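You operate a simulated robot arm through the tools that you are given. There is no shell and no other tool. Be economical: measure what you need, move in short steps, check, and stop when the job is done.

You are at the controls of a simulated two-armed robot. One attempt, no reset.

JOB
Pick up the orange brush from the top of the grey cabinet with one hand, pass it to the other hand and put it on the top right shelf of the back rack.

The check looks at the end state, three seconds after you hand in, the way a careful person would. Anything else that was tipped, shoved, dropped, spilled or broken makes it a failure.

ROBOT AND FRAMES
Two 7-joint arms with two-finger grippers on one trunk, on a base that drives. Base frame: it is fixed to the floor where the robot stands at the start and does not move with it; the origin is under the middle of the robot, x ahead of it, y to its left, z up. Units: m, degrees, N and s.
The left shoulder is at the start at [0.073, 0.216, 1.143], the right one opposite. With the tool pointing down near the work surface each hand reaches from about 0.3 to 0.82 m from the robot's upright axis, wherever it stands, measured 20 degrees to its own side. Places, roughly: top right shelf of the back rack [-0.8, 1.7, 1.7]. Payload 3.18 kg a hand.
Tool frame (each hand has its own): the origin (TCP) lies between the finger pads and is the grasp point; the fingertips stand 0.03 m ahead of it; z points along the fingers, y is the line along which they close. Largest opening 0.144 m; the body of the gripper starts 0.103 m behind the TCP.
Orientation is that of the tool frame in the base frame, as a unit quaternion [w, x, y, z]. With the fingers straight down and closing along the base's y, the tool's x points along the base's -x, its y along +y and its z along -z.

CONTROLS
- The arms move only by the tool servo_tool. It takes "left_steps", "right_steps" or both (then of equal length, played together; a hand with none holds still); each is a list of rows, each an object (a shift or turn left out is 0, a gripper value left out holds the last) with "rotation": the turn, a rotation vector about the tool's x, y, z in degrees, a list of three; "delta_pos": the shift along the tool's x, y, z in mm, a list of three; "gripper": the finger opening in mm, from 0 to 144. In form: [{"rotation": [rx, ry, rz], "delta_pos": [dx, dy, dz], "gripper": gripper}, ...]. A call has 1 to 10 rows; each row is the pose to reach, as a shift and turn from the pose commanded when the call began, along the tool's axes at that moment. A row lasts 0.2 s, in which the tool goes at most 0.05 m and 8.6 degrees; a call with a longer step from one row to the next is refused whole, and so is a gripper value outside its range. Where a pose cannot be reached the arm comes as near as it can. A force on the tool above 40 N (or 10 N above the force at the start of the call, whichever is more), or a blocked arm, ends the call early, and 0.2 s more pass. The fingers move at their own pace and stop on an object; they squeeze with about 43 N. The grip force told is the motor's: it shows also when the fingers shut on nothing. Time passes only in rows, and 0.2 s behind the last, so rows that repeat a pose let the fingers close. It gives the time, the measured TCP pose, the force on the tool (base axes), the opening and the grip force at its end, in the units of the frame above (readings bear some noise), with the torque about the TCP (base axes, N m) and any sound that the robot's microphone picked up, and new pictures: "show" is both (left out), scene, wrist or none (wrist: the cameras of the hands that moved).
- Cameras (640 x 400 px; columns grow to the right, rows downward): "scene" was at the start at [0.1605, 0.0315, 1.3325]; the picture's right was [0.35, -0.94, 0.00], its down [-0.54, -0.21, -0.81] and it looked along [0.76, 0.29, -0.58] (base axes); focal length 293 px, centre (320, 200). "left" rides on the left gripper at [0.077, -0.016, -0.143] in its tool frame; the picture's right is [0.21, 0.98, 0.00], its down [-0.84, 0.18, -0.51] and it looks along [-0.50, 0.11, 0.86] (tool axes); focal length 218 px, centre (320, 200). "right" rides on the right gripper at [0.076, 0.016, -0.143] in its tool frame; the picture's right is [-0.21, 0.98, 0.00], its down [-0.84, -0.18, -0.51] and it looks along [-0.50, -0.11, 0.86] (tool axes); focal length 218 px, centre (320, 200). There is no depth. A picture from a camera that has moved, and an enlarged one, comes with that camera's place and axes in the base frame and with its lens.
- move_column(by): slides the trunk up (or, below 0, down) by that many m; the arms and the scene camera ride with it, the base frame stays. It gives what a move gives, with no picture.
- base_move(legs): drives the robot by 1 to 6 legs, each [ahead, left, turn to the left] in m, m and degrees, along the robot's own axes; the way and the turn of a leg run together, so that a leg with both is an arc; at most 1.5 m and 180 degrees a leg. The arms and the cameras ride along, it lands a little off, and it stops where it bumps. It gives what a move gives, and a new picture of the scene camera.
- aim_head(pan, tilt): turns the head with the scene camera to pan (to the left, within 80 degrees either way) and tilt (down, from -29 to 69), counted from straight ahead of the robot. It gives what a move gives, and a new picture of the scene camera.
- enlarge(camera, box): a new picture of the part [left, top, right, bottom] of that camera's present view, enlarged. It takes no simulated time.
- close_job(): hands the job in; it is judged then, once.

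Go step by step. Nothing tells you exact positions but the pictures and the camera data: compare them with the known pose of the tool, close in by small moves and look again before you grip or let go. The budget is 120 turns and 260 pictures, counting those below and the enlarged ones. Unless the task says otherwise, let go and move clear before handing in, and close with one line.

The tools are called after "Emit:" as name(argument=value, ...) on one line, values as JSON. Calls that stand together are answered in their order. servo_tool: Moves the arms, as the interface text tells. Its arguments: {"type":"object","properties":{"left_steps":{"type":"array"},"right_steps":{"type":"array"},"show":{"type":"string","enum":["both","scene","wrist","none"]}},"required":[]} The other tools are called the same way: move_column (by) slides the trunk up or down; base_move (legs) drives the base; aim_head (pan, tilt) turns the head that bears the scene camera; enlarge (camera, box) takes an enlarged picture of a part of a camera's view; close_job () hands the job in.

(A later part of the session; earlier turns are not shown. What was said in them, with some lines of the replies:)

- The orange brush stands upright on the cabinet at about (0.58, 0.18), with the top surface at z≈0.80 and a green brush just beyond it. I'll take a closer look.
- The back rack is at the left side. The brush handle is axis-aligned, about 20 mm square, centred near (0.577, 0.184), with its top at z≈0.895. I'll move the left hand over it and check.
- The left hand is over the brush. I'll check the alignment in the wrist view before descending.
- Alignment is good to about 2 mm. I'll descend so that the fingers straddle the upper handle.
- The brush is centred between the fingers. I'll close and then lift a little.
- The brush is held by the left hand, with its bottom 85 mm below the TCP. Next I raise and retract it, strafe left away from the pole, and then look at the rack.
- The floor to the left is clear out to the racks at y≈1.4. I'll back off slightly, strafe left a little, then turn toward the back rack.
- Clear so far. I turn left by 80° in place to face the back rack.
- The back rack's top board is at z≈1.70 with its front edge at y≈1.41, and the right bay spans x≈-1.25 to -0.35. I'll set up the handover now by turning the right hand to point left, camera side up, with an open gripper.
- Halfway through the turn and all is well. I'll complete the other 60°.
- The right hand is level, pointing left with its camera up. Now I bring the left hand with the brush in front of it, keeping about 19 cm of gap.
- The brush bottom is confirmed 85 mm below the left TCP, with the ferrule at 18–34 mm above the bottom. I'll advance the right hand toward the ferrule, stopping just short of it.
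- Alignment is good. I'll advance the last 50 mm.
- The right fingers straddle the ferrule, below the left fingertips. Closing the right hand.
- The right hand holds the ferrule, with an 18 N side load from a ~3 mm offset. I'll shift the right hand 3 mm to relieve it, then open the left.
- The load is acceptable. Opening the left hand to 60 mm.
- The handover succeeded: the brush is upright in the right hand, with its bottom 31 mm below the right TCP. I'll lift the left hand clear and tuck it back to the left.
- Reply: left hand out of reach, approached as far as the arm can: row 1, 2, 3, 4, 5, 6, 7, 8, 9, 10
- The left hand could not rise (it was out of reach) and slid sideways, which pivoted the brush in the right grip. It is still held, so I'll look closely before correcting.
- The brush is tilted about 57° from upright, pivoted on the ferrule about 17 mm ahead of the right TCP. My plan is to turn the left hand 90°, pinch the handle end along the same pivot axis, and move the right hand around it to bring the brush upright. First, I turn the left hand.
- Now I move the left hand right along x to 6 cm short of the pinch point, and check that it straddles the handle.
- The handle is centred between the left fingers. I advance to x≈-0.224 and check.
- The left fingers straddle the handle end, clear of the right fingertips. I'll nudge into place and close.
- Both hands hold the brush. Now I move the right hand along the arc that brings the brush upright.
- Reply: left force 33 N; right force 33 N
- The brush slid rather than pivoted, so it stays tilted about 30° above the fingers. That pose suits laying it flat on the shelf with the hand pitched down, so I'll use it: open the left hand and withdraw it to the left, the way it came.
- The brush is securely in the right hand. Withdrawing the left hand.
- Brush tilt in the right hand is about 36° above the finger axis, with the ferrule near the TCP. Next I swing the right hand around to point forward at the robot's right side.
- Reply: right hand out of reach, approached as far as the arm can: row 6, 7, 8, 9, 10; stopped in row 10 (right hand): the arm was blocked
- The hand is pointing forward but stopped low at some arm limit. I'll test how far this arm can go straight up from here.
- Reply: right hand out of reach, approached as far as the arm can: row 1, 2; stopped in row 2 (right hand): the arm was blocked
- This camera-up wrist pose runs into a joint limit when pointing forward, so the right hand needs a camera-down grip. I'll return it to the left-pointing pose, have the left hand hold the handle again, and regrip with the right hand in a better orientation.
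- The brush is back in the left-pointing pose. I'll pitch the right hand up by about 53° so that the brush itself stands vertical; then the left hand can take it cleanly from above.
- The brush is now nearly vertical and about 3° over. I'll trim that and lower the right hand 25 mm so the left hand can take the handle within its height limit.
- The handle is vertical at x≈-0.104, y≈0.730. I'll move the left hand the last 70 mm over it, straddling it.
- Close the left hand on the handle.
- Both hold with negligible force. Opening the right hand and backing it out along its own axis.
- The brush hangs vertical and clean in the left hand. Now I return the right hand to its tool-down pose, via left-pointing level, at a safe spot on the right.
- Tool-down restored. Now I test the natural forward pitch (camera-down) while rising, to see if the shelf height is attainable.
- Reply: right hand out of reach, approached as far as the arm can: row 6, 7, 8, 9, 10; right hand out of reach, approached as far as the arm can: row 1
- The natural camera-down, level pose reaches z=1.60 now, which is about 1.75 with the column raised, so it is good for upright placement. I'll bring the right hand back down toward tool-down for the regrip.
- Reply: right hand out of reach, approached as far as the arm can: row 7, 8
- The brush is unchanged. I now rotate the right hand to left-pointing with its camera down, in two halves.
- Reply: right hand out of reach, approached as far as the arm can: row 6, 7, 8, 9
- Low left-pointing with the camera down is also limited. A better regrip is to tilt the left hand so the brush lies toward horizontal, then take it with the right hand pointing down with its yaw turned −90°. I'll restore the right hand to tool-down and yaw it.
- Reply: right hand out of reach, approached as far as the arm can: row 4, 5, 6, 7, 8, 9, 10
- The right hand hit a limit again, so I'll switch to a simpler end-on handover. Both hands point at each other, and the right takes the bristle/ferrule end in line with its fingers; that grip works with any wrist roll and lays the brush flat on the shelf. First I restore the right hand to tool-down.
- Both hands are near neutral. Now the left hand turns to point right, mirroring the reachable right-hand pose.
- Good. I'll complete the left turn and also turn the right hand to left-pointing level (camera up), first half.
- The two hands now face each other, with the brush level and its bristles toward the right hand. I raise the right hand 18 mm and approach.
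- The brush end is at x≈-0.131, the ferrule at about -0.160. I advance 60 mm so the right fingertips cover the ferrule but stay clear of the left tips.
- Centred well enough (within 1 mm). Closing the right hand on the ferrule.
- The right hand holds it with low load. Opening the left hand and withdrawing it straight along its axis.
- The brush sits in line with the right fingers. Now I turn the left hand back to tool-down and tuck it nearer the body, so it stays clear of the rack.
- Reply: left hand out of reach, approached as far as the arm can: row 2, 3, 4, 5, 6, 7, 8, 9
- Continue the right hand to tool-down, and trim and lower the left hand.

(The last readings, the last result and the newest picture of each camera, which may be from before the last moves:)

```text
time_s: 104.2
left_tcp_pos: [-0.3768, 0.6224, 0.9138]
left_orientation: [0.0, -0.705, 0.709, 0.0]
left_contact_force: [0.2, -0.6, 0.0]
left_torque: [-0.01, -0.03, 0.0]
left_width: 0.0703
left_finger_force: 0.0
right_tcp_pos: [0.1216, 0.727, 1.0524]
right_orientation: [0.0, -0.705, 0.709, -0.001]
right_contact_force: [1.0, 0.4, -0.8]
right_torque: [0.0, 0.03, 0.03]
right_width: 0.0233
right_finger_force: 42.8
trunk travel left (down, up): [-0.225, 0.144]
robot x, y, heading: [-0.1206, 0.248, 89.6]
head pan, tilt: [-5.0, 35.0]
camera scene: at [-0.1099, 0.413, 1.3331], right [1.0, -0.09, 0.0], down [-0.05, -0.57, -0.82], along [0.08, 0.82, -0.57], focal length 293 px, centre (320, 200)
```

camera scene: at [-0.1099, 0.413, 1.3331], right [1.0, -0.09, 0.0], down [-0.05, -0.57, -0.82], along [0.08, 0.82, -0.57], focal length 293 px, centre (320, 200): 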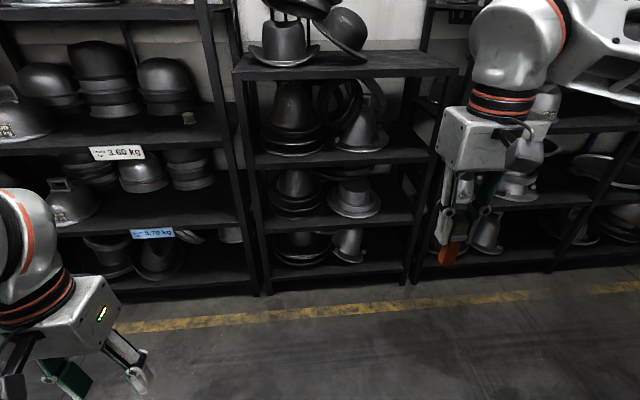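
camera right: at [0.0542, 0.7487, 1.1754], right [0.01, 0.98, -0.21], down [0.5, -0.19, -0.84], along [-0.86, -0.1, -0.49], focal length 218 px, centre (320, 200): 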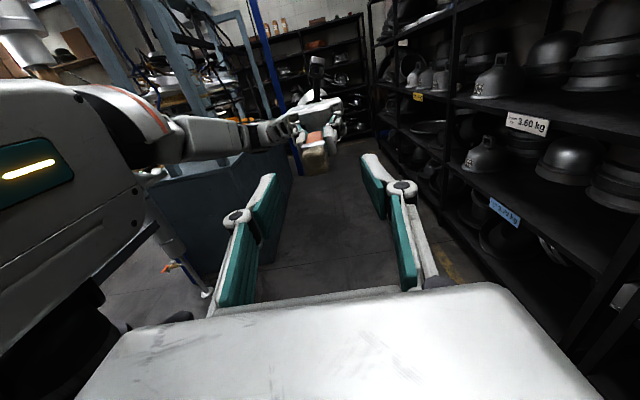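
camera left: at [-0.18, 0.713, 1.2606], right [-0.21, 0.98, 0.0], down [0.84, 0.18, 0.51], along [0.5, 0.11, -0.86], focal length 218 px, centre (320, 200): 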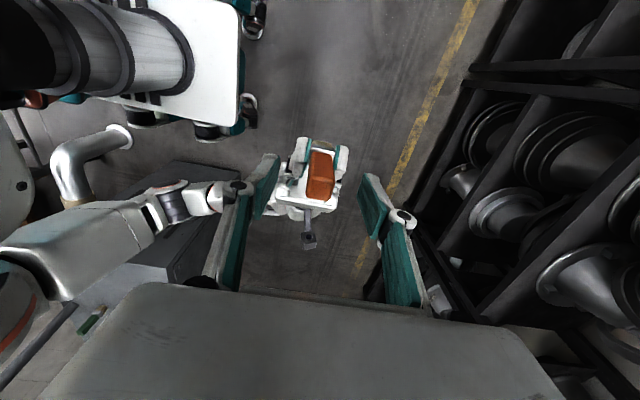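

Now raise the trunk fully, then pitch the right hand forward while rising.

Emit:
move_column(by=0.143)

Emit:
servo_tool(right_steps=[{"rotation": [0, -8.5, 0], "delta_pos": [-15, 0, -20]}, {"rotation": [0, -17, 0], "delta_pos": [-30, 0, -40]}, {"rotation": [0, -25.5, 0], "delta_pos": [-45, 0, -70]}, {"rotation": [0, -34, 0], "delta_pos": [-60, 0, -110]}, {"rotation": [0, -42.5, 0], "delta_pos": [-75, 0, -155]}, {"rotation": [0, -51, 0], "delta_pos": [-90, 0, -200]}, {"rotation": [0, -59.5, 0], "delta_pos": [-105, 0, -245]}, {"rotation": [0, -68, 0], "delta_pos": [-115, 0, -290]}, {"rotation": [0, -76.5, 0], "delta_pos": [-120, 0, -335]}, {"rotation": [0, -85, 0], "delta_pos": [-120, 0, -380]}], show="none")

```text
time_s: 105.9
left_tcp_pos: [-0.3768, 0.6234, 1.0557]
left_orientation: [0.001, -0.705, 0.709, -0.002]
left_contact_force: [0.6, -0.8, -1.1]
left_torque: [0.03, -0.01, -0.01]
left_width: 0.07
left_finger_force: 0.1
right_tcp_pos: [0.1206, 0.7269, 1.1951]
right_orientation: [-0.002, -0.705, 0.709, -0.001]
right_contact_force: [-0.7, 0.6, -0.6]
right_torque: [-0.01, 0.0, 0.01]
right_width: 0.0234
right_finger_force: 43.3
trunk travel left (down, up): [-0.368, 0.001]
robot x, y, heading: [-0.1192, 0.2488, 89.5]
head pan, tilt: [-5.0, 35.0]
```

```text
time_s: 108.1
left_tcp_pos: [-0.3767, 0.6234, 1.0548]
left_orientation: [0.001, -0.706, 0.709, 0.0]
left_contact_force: [0.2, 0.6, 0.0]
left_torque: [0.04, 0.02, 0.0]
left_width: 0.0698
left_finger_force: 0.1
right_tcp_pos: [0.1242, 0.8485, 1.5753]
right_orientation: [0.478, -0.52, 0.524, 0.477]
right_contact_force: [-0.1, -0.1, -0.1]
right_torque: [-0.01, -0.01, -0.03]
right_width: 0.0232
right_finger_force: 43.1
trunk travel left (down, up): [-0.368, 0.001]
robot x, y, heading: [-0.1189, 0.2446, 89.7]
head pan, tilt: [-5.0, 35.0]
```

Smooth. Now level the hand and raise it above shelf height so its camera can see the shelf top.

Emit:
servo_tool(right_steps=[{"rotation": [0, -5, 0], "delta_pos": [-45, 0, 4]}, {"rotation": [0, -5, 0], "delta_pos": [-90, 0, 8]}, {"rotation": [0, -5, 0], "delta_pos": [-135, 0, 12]}, {"rotation": [0, -5, 0], "delta_pos": [-180, 0, 16]}, {"rotation": [0, -5, 0], "delta_pos": [-225, 0, 20]}, {"rotation": [0, -5, 0], "delta_pos": [-265, 0, 23]}, {"rotation": [0, -5, 0], "delta_pos": [-265, 0, 23]}], show="wrist")

Emit:
aim_head(pan=30, tilt=-5)

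```text
time_s: 109.7
left_tcp_pos: [-0.3763, 0.623, 1.0563]
left_orientation: [0.0, -0.705, 0.709, 0.0]
left_contact_force: [1.3, -0.1, -0.6]
left_torque: [-0.02, 0.02, 0.03]
left_width: 0.0699
left_finger_force: 0.0
right_tcp_pos: [0.1269, 0.8958, 1.8359]
right_orientation: [0.501, -0.498, 0.503, 0.497]
right_contact_force: [0.2, 1.1, -0.7]
right_torque: [0.0, 0.02, 0.02]
right_width: 0.0234
right_finger_force: 42.9
trunk travel left (down, up): [-0.368, 0.001]
robot x, y, heading: [-0.1201, 0.245, 89.4]
head pan, tilt: [-5.0, 35.0]
camera right: at [0.1087, 0.7531, 1.759], right [-0.98, 0.01, 0.21], down [0.18, -0.51, 0.84], along [0.11, 0.86, 0.49], focal length 218 px, centre (320, 200)
```

right: 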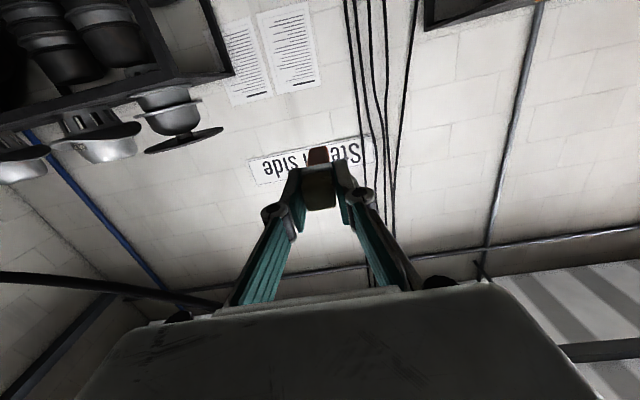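

```text
time_s: 110.8
left_tcp_pos: [-0.3771, 0.6234, 1.0573]
left_orientation: [0.002, -0.705, 0.709, 0.0]
left_contact_force: [-0.2, -0.6, 0.2]
left_torque: [0.0, 0.0, -0.01]
left_width: 0.07
left_finger_force: 0.0
right_tcp_pos: [0.1257, 0.8952, 1.8352]
right_orientation: [0.5, -0.499, 0.504, 0.497]
right_contact_force: [0.3, -1.3, 0.0]
right_torque: [0.02, 0.01, -0.03]
right_width: 0.0234
right_finger_force: 43.3
trunk travel left (down, up): [-0.368, 0.001]
robot x, y, heading: [-0.1183, 0.2498, 89.7]
head pan, tilt: [30.0, -5.0]
camera scene: at [-0.1619, 0.3654, 1.5417], right [0.87, 0.49, 0.0], down [-0.04, 0.08, -1.0], along [-0.49, 0.87, 0.09], focal length 293 px, centre (320, 200)
```

scene: 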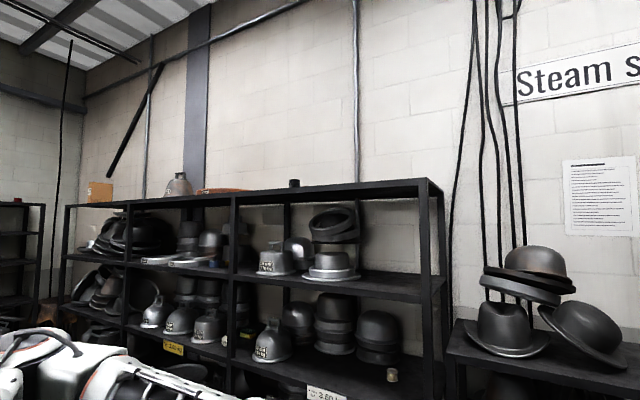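

Shelf top is z≈1.70 with its front edge at y≈1.415; the right half looks clear for x > -0.95. I'll aim for x≈-0.62. First a look left before strafing.

Emit:
aim_head(pan=75, tilt=30)

```text
time_s: 111.9
left_tcp_pos: [-0.3763, 0.6233, 1.056]
left_orientation: [0.001, -0.705, 0.709, 0.0]
left_contact_force: [-0.3, 0.0, 0.4]
left_torque: [0.01, -0.01, 0.0]
left_width: 0.0701
left_finger_force: 0.1
right_tcp_pos: [0.1247, 0.8954, 1.8346]
right_orientation: [0.5, -0.499, 0.503, 0.498]
right_contact_force: [0.7, 0.4, 0.5]
right_torque: [0.0, 0.05, 0.0]
right_width: 0.0233
right_finger_force: 43.0
trunk travel left (down, up): [-0.368, 0.001]
robot x, y, heading: [-0.1239, 0.2476, 89.5]
head pan, tilt: [75.0, 30.0]
camera scene: at [-0.2059, 0.3133, 1.4858], right [0.27, 0.96, 0.0], down [0.48, -0.13, -0.87], along [-0.84, 0.23, -0.5], focal length 293 px, centre (320, 200)
```

scene: 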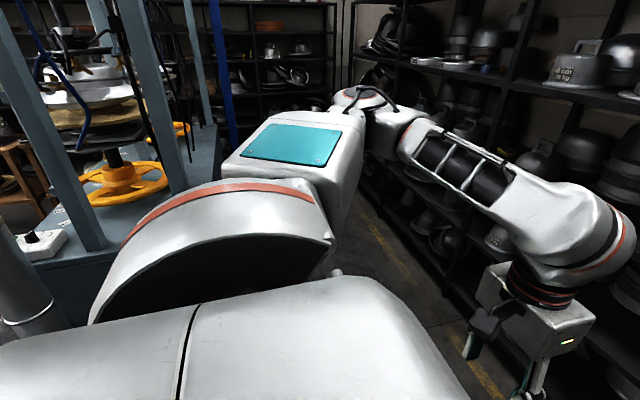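

There is a press table to the left-rear, so I drive forward a bit first, then strafe left along the rack.

Emit:
base_move(legs=[[0.22, 0, 0], [0, 0.35, 0]])

```text
time_s: 116.8
left_tcp_pos: [-0.7258, 0.8446, 1.056]
left_orientation: [0.001, -0.706, 0.708, 0.0]
left_contact_force: [0.5, -0.2, 0.1]
left_torque: [0.0, 0.0, -0.01]
left_width: 0.0699
left_finger_force: 0.1
right_tcp_pos: [-0.2239, 1.1178, 1.8346]
right_orientation: [0.5, -0.499, 0.502, 0.498]
right_contact_force: [-0.6, 0.3, 0.6]
right_torque: [-0.04, -0.03, -0.02]
right_width: 0.0232
right_finger_force: 42.9
trunk travel left (down, up): [-0.368, 0.001]
robot x, y, heading: [-0.465, 0.4685, 89.5]
head pan, tilt: [75.0, 30.0]
camera scene: at [-0.5542, 0.5353, 1.4857], right [0.26, 0.96, 0.0], down [0.48, -0.13, -0.87], along [-0.84, 0.23, -0.5], focal length 293 px, centre (320, 200)
```

scene: 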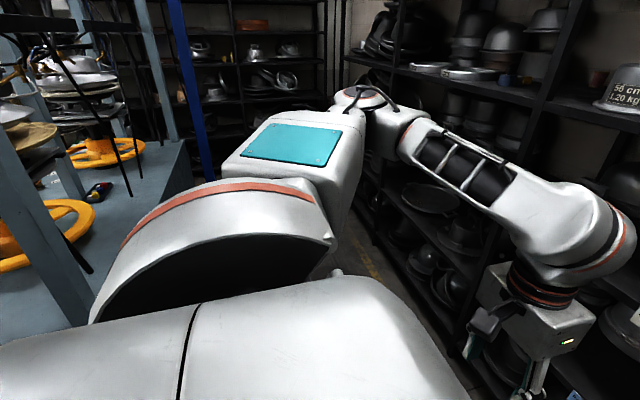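

The press is still well away. I strafe a further 0.30 m left.

Emit:
base_move(legs=[[0, 0.32, 0.4]])

Emit:
aim_head(pan=-5, tilt=-10)

```text
time_s: 120.2
left_tcp_pos: [-1.0449, 0.8426, 1.0564]
left_orientation: [-0.001, 0.709, -0.705, 0.0]
left_contact_force: [1.0, 0.6, 0.8]
left_torque: [0.0, 0.01, -0.01]
left_width: 0.0701
left_finger_force: 0.0
right_tcp_pos: [-0.5437, 1.1201, 1.8339]
right_orientation: [-0.498, 0.501, -0.5, -0.501]
right_contact_force: [-0.1, 0.1, -0.8]
right_torque: [-0.02, 0.03, 0.0]
right_width: 0.0234
right_finger_force: 43.6
trunk travel left (down, up): [-0.368, 0.001]
robot x, y, heading: [-0.7844, 0.4724, 90.4]
head pan, tilt: [75.0, 30.0]
camera scene: at [-0.8703, 0.5347, 1.4857], right [0.26, 0.97, 0.0], down [0.48, -0.13, -0.87], along [-0.84, 0.22, -0.5], focal length 293 px, centre (320, 200)
```

scene: 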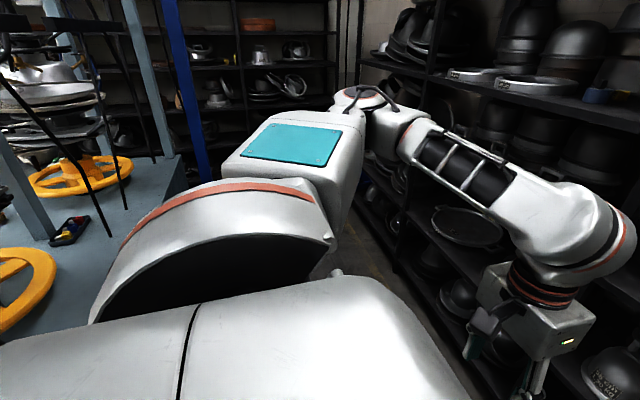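

```text
time_s: 121.7
left_tcp_pos: [-1.0444, 0.8424, 1.0556]
left_orientation: [-0.002, 0.709, -0.705, 0.0]
left_contact_force: [0.5, 0.2, 0.0]
left_torque: [-0.01, 0.01, 0.0]
left_width: 0.07
left_finger_force: 0.0
right_tcp_pos: [-0.5452, 1.1208, 1.8353]
right_orientation: [-0.498, 0.501, -0.501, -0.5]
right_contact_force: [0.8, -0.5, -0.1]
right_torque: [0.01, 0.02, 0.0]
right_width: 0.0234
right_finger_force: 43.0
trunk travel left (down, up): [-0.368, 0.001]
robot x, y, heading: [-0.7834, 0.4705, 89.8]
head pan, tilt: [-5.0, -10.0]
camera scene: at [-0.7758, 0.5956, 1.5493], right [1.0, -0.08, 0.0], down [0.01, 0.17, -0.98], along [0.08, 0.98, 0.17], focal length 293 px, centre (320, 200)
```

scene: 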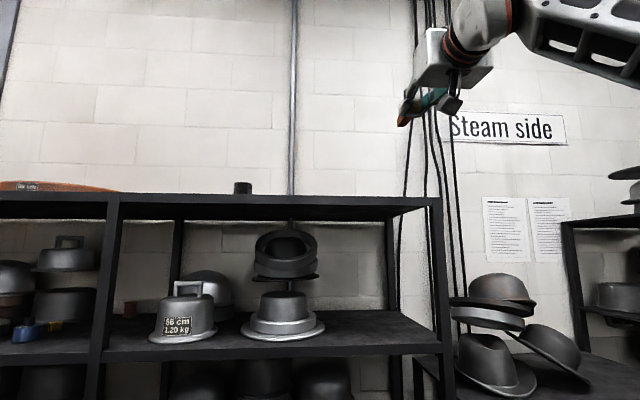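

Bay confirmed: x from -1.27 to -0.36, z≈1.70, with a small can near x≈-0.96. I'll shift 0.1 m left and move forward 0.28 m at this safe height.

Emit:
base_move(legs=[[0, 0.1, 0], [0.28, 0, 0]])

Emit:
aim_head(pan=-10, tilt=-25)

```text
time_s: 124.8
left_tcp_pos: [-1.1444, 1.1224, 1.0556]
left_orientation: [-0.001, 0.707, -0.707, 0.001]
left_contact_force: [0.3, 0.5, -0.5]
left_torque: [-0.01, 0.0, 0.02]
left_width: 0.07
left_finger_force: 0.1
right_tcp_pos: [-0.6442, 1.3988, 1.8359]
right_orientation: [0.499, -0.5, 0.502, 0.499]
right_contact_force: [0.2, 0.8, -0.1]
right_torque: [-0.01, 0.01, -0.01]
right_width: 0.0231
right_finger_force: 42.8
trunk travel left (down, up): [-0.368, 0.001]
robot x, y, heading: [-0.8829, 0.7504, 90.0]
head pan, tilt: [-5.0, -10.0]
camera scene: at [-0.8769, 0.8747, 1.5493], right [1.0, -0.09, 0.0], down [0.02, 0.17, -0.98], along [0.09, 0.98, 0.17], focal length 293 px, centre (320, 200)
```

scene: 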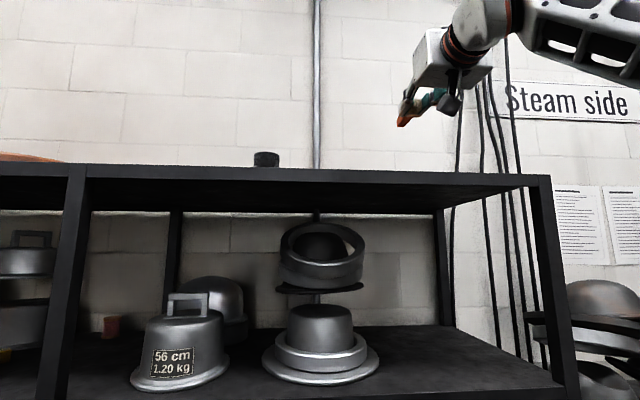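

```text
time_s: 125.6
left_tcp_pos: [-1.1432, 1.1223, 1.0562]
left_orientation: [-0.002, 0.707, -0.707, 0.0]
left_contact_force: [-0.1, -1.3, -0.5]
left_torque: [-0.01, 0.01, 0.02]
left_width: 0.0702
left_finger_force: 0.1
right_tcp_pos: [-0.6437, 1.3976, 1.835]
right_orientation: [0.499, -0.5, 0.501, 0.5]
right_contact_force: [0.3, 1.0, -0.5]
right_torque: [-0.01, 0.04, -0.01]
right_width: 0.0235
right_finger_force: 43.6
trunk travel left (down, up): [-0.368, 0.001]
robot x, y, heading: [-0.8829, 0.7512, 89.9]
head pan, tilt: [-10.0, -25.0]
camera scene: at [-0.8718, 0.86, 1.5697], right [0.98, -0.17, 0.0], down [0.07, 0.42, -0.91], along [0.16, 0.89, 0.42], focal length 293 px, centre (320, 200)
```

scene: 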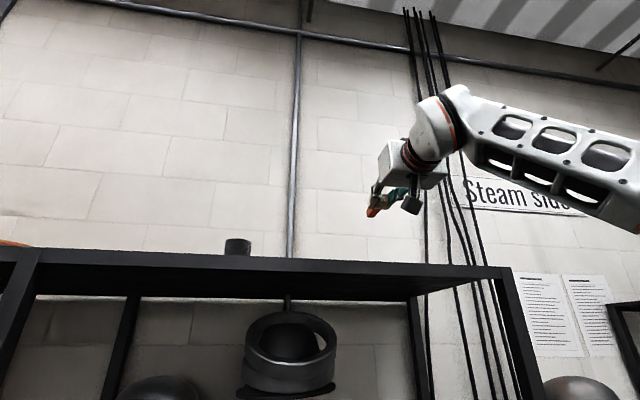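

The hand is just outside the shelf edge, above it. I drive forward another 75 mm and pitch the hand down 7°, so that the handle touches before the fingers.

Emit:
base_move(legs=[[0.08, 0, 0]])

Emit:
servo_tool(right_steps=[{"rotation": [0, 7, 0], "delta_pos": [20, 0, 0]}, {"rotation": [0, 7, 0], "delta_pos": [45, 0, 0]}, {"rotation": [0, 7, 0], "delta_pos": [70, 0, 0]}, {"rotation": [0, 7, 0], "delta_pos": [85, 0, 0]}, {"rotation": [0, 7, 0], "delta_pos": [85, 0, 0]}])

```text
time_s: 126.7
left_tcp_pos: [-1.145, 1.2026, 1.0548]
left_orientation: [0.001, -0.707, 0.707, -0.001]
left_contact_force: [-0.1, 0.5, 0.0]
left_torque: [-0.04, -0.02, 0.01]
left_width: 0.07
left_finger_force: 0.0
right_tcp_pos: [-0.6427, 1.4805, 1.8341]
right_orientation: [0.499, -0.5, 0.502, 0.499]
right_contact_force: [-0.1, 0.8, -1.5]
right_torque: [0.02, 0.0, 0.02]
right_width: 0.0233
right_finger_force: 43.1
trunk travel left (down, up): [-0.368, 0.001]
robot x, y, heading: [-0.8858, 0.8287, 90.1]
head pan, tilt: [-10.0, -25.0]
camera scene: at [-0.8718, 0.9418, 1.5697], right [0.98, -0.17, 0.0], down [0.07, 0.42, -0.91], along [0.16, 0.89, 0.42], focal length 293 px, centre (320, 200)
```

scene: 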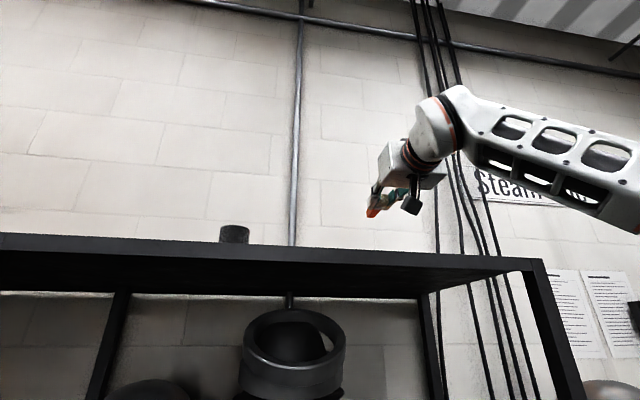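

```text
time_s: 127.9
left_tcp_pos: [-1.1444, 1.203, 1.0548]
left_orientation: [-0.001, 0.707, -0.707, 0.0]
left_contact_force: [-0.1, 0.4, 0.5]
left_torque: [-0.02, -0.04, 0.01]
left_width: 0.0699
left_finger_force: 0.1
right_tcp_pos: [-0.6435, 1.4799, 1.7492]
right_orientation: [0.468, -0.529, 0.531, 0.468]
right_contact_force: [-1.4, 0.4, -0.2]
right_torque: [-0.02, -0.02, 0.04]
right_width: 0.0233
right_finger_force: 43.4
trunk travel left (down, up): [-0.368, 0.001]
robot x, y, heading: [-0.8844, 0.8301, 90.0]
head pan, tilt: [-10.0, -25.0]
camera scene: at [-0.8718, 0.9406, 1.5698], right [0.98, -0.17, 0.0], down [0.07, 0.42, -0.91], along [0.16, 0.89, 0.42], focal length 293 px, centre (320, 200)
camera right: at [-0.6606, 1.3283, 1.6914], right [-0.98, 0.03, 0.21], down [0.18, -0.4, 0.9], along [0.11, 0.92, 0.38], focal length 218 px, centre (320, 200)
```

scene: 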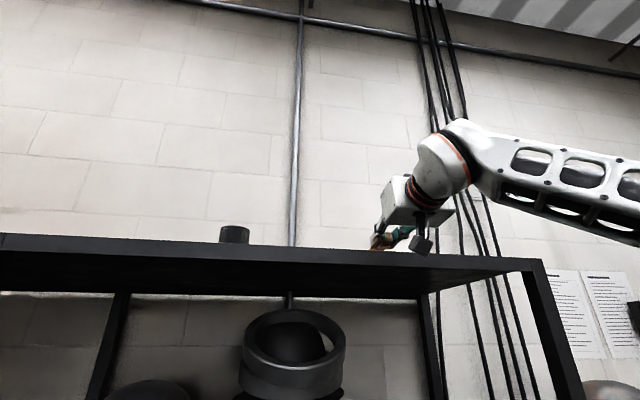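
right: 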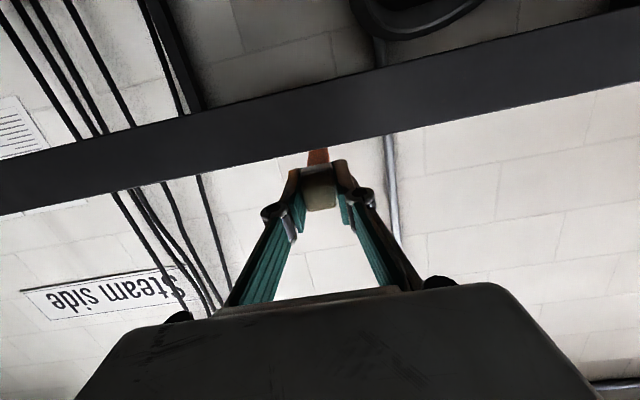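

The wrist view puts the shelf top at z≈1.706, so the handle tip should touch with the TCP near 1.724. I descend 16 mm, then continue in small steps watching the force.

Emit:
servo_tool(right_steps=[{"delta_pos": [8, 0, 1]}, {"delta_pos": [16, 0, 2]}, {"delta_pos": [16, 0, 2]}], show="wrist")

Emit:
enlarge(camera="scene", box=[340, 190, 500, 290])

```text
time_s: 128.7
left_tcp_pos: [-1.1438, 1.2029, 1.0555]
left_orientation: [-0.001, 0.707, -0.707, 0.0]
left_contact_force: [-0.4, 0.0, 0.5]
left_torque: [-0.02, 0.03, -0.02]
left_width: 0.0701
left_finger_force: 0.1
right_tcp_pos: [-0.6424, 1.4773, 1.7369]
right_orientation: [0.469, -0.528, 0.529, 0.47]
right_contact_force: [0.5, 4.6, 15.1]
right_torque: [1.24, -0.04, -0.06]
right_width: 0.0233
right_finger_force: 42.3
trunk travel left (down, up): [-0.368, 0.001]
robot x, y, heading: [-0.8822, 0.8316, 90.1]
head pan, tilt: [-10.0, -25.0]
camera right: at [-0.6601, 1.3273, 1.6781], right [-0.98, 0.03, 0.21], down [0.18, -0.4, 0.9], along [0.11, 0.91, 0.39], focal length 218 px, centre (320, 200)
```

right: 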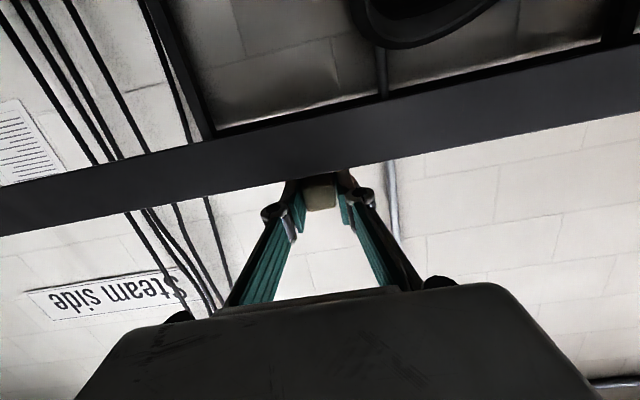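

```text
4.00 times, centred on (420, 240) of scene
camera zoom: at [-0.872, 0.9403, 1.5699], right [0.98, -0.17, 0.0], down [0.07, 0.42, -0.91], along [0.16, 0.89, 0.42], focal length 1173 px, centre (-80, 40)
```

zoom: 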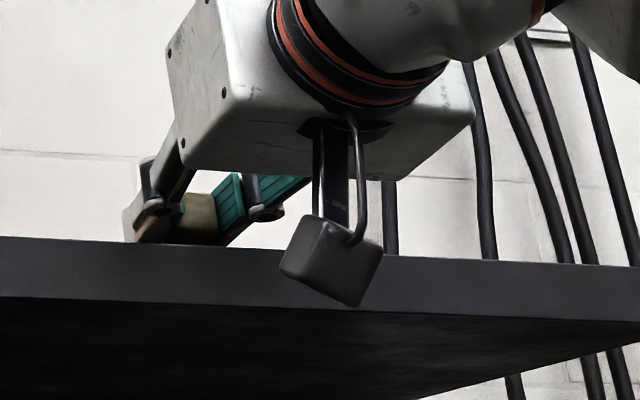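

The handle tip is touching the shelf (15 N), while the fingers are still about 16 mm up. I level the hand while lowering a little so the brush goes flat before release.

Emit:
servo_tool(right_steps=[{"rotation": [0, -4, 0], "delta_pos": [2, 0, 0]}, {"rotation": [0, -8, 0], "delta_pos": [4, 0, 0.5]}, {"rotation": [0, -8, 0], "delta_pos": [7, 0, 1]}, {"rotation": [0, -8, 0], "delta_pos": [7, 0, 1]}], show="none")

Emit:
enlarge(camera="scene", box=[340, 190, 500, 290])

```text
time_s: 129.7
left_tcp_pos: [-1.1443, 1.2023, 1.0564]
left_orientation: [0.002, -0.707, 0.707, 0.001]
left_contact_force: [-0.4, 0.8, 0.6]
left_torque: [0.02, 0.01, -0.04]
left_width: 0.0701
left_finger_force: 0.0
right_tcp_pos: [-0.6441, 1.4784, 1.7282]
right_orientation: [0.505, -0.495, 0.497, 0.504]
right_contact_force: [1.4, 3.4, 14.3]
right_torque: [0.4, -0.06, -0.01]
right_width: 0.0235
right_finger_force: 43.4
trunk travel left (down, up): [-0.368, 0.001]
robot x, y, heading: [-0.8835, 0.8277, 89.8]
head pan, tilt: [-10.0, -25.0]
```

```text
4.00 times, centred on (420, 240) of scene
camera zoom: at [-0.8719, 0.9405, 1.5699], right [0.98, -0.17, 0.0], down [0.07, 0.42, -0.91], along [0.16, 0.89, 0.42], focal length 1173 px, centre (-80, 40)
```

zoom: 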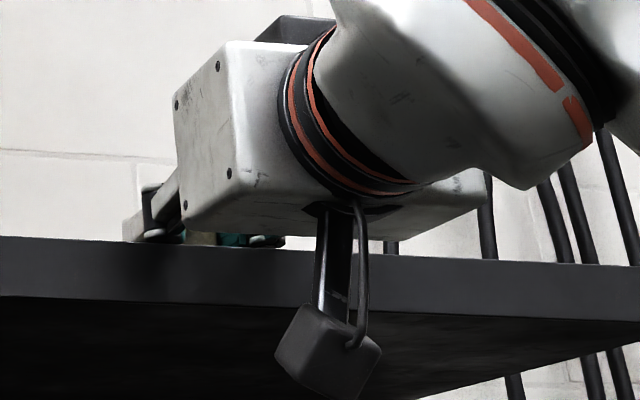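

Contact is now near the fingertips, so the brush is flat on the shelf. I relieve 2 mm and open gently.

Emit:
servo_tool(right_steps=[{"delta_pos": [-2, 0, 0]}, {"delta_pos": [-2, 0, 0], "gripper": 35}, {"delta_pos": [-2, 0, 0], "gripper": 50}, {"delta_pos": [-2, 0, 0], "gripper": 60}, {"delta_pos": [-2, 0, 0], "gripper": 60}], show="wrist")

Emit:
enlarge(camera="scene", box=[340, 190, 500, 290])

```text
time_s: 130.9
left_tcp_pos: [-1.1449, 1.2027, 1.0562]
left_orientation: [-0.001, 0.707, -0.707, 0.0]
left_contact_force: [-0.1, 0.7, 0.3]
left_torque: [0.01, 0.01, 0.03]
left_width: 0.0699
left_finger_force: 0.0
right_tcp_pos: [-0.6436, 1.4782, 1.7272]
right_orientation: [0.503, -0.496, 0.498, 0.503]
right_contact_force: [0.6, -1.0, 1.4]
right_torque: [0.01, 0.05, 0.01]
right_width: 0.0597
right_finger_force: 0.1
trunk travel left (down, up): [-0.368, 0.001]
robot x, y, heading: [-0.8869, 0.8312, 90.2]
head pan, tilt: [-10.0, -25.0]
camera right: at [-0.6608, 1.3371, 1.6493], right [-0.98, 0.0, 0.21], down [0.18, -0.52, 0.84], along [0.11, 0.86, 0.51], focal length 218 px, centre (320, 200)
```

right: 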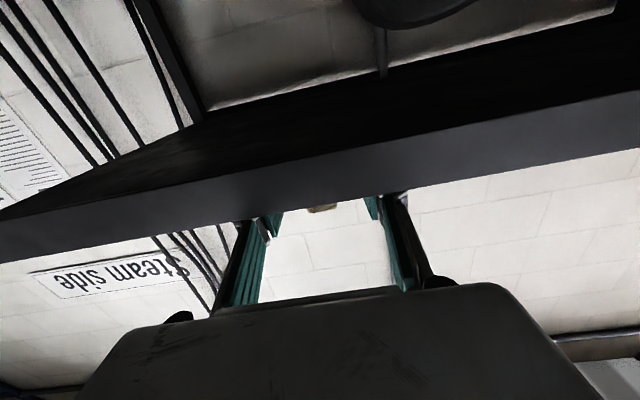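

```text
4.00 times, centred on (420, 240) of scene
camera zoom: at [-0.8717, 0.9405, 1.5697], right [0.98, -0.17, 0.0], down [0.07, 0.42, -0.91], along [0.16, 0.89, 0.42], focal length 1173 px, centre (-80, 40)
```

zoom: 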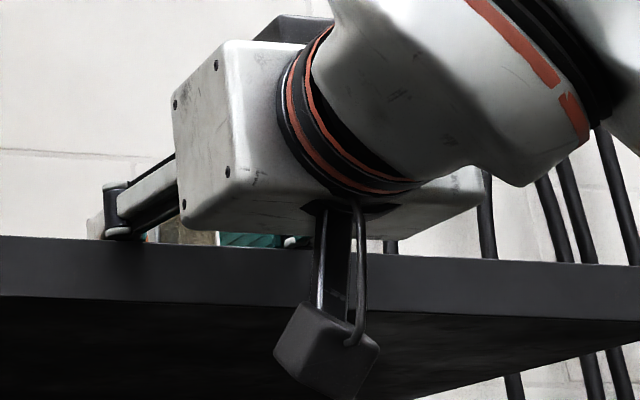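

The brush is released and resting. I raise the open fingers 10 mm, then back the base straight away.

Emit:
servo_tool(right_steps=[{"delta_pos": [-5, 0, 0]}, {"delta_pos": [-10, 0, 0]}, {"delta_pos": [-10, 0, 0]}], show="none")

Emit:
base_move(legs=[[-0.3, 0, 0]])

Emit:
aim_head(pan=-10, tilt=-15)

Emit:
enlarge(camera="scene", box=[280, 140, 480, 265])

```text
time_s: 131.7
left_tcp_pos: [-1.1424, 1.2027, 1.0564]
left_orientation: [-0.002, 0.707, -0.707, 0.0]
left_contact_force: [-1.0, -0.9, 0.4]
left_torque: [0.01, 0.0, -0.03]
left_width: 0.0704
left_finger_force: 0.0
right_tcp_pos: [-0.6446, 1.4777, 1.739]
right_orientation: [0.503, -0.496, 0.497, 0.504]
right_contact_force: [0.5, -0.4, 0.0]
right_torque: [-0.02, 0.0, -0.01]
right_width: 0.0601
right_finger_force: 0.1
trunk travel left (down, up): [-0.368, 0.001]
robot x, y, heading: [-0.8867, 0.8284, 89.7]
head pan, tilt: [-10.0, -25.0]
```

```text
time_s: 133.7
left_tcp_pos: [-1.1439, 0.8989, 1.056]
left_orientation: [-0.001, 0.707, -0.707, 0.001]
left_contact_force: [0.0, -0.2, -0.9]
left_torque: [0.01, 0.02, -0.01]
left_width: 0.0701
left_finger_force: 0.0
right_tcp_pos: [-0.6424, 1.1722, 1.74]
right_orientation: [0.504, -0.495, 0.497, 0.504]
right_contact_force: [0.5, -0.2, -0.1]
right_torque: [0.02, 0.03, 0.01]
right_width: 0.0599
right_finger_force: 0.0
trunk travel left (down, up): [-0.368, 0.001]
robot x, y, heading: [-0.885, 0.5262, 90.0]
head pan, tilt: [-10.0, -25.0]
camera scene: at [-0.872, 0.636, 1.5698], right [0.98, -0.18, 0.0], down [0.07, 0.42, -0.91], along [0.16, 0.89, 0.42], focal length 293 px, centre (320, 200)
```

scene: 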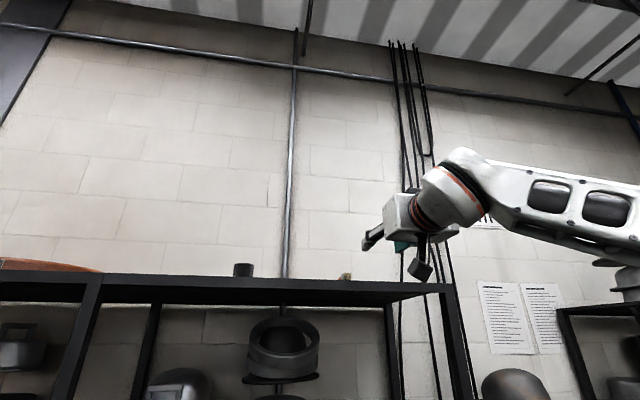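

```text
time_s: 134.5
left_tcp_pos: [-1.1434, 0.8984, 1.0554]
left_orientation: [0.002, -0.707, 0.707, 0.001]
left_contact_force: [0.3, 0.2, -0.2]
left_torque: [0.0, 0.02, -0.03]
left_width: 0.0702
left_finger_force: 0.1
right_tcp_pos: [-0.6433, 1.1745, 1.7392]
right_orientation: [0.504, -0.496, 0.498, 0.503]
right_contact_force: [0.3, 0.5, -0.2]
right_torque: [-0.01, -0.02, 0.0]
right_width: 0.0598
right_finger_force: 0.1
trunk travel left (down, up): [-0.368, 0.001]
robot x, y, heading: [-0.8912, 0.5264, 89.7]
head pan, tilt: [-10.0, -15.0]
camera scene: at [-0.8703, 0.6458, 1.5565], right [0.98, -0.18, 0.0], down [0.05, 0.26, -0.97], along [0.17, 0.95, 0.26], focal length 293 px, centre (320, 200)
```

scene: 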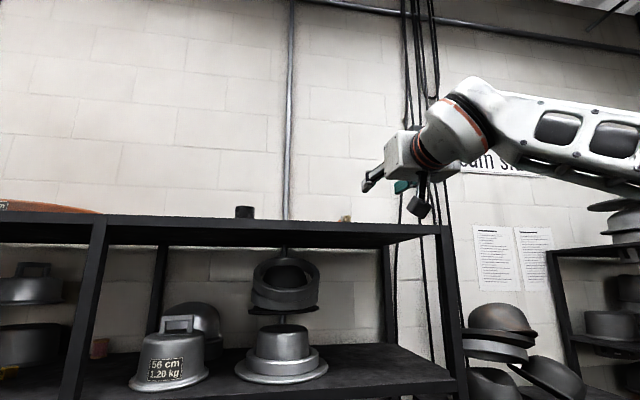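

```text
3.20 times, centred on (380, 202) of scene
camera zoom: at [-0.8703, 0.6458, 1.5565], right [0.98, -0.18, 0.0], down [0.05, 0.26, -0.97], along [0.17, 0.95, 0.26], focal length 938 px, centre (128, 192)
```

zoom: 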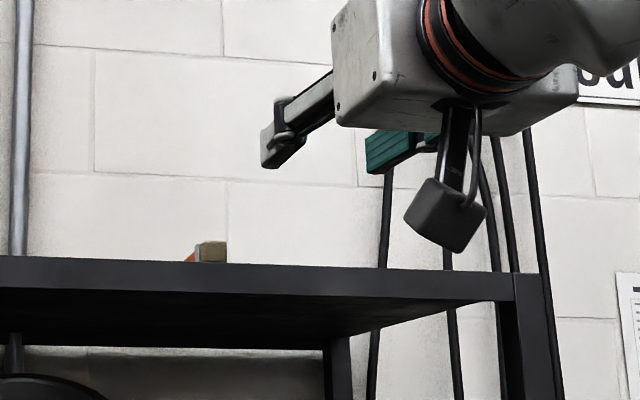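

The brush lies flat on the top right shelf with its bristle end toward the front. The can and the other items are undisturbed, and both hands are clear, so I hand in.

Emit:
close_job()

```text
The job is handed in.
```

The orange brush is on the top right shelf of the back rack, lying flat rather than standing, and both hands are clear of it. The left hand picked it up and passed it to the right. The brush twisted in that grip, so it went back to the left hand and to the right again; the right hand put it on the shelf. I saw nothing else disturbed.
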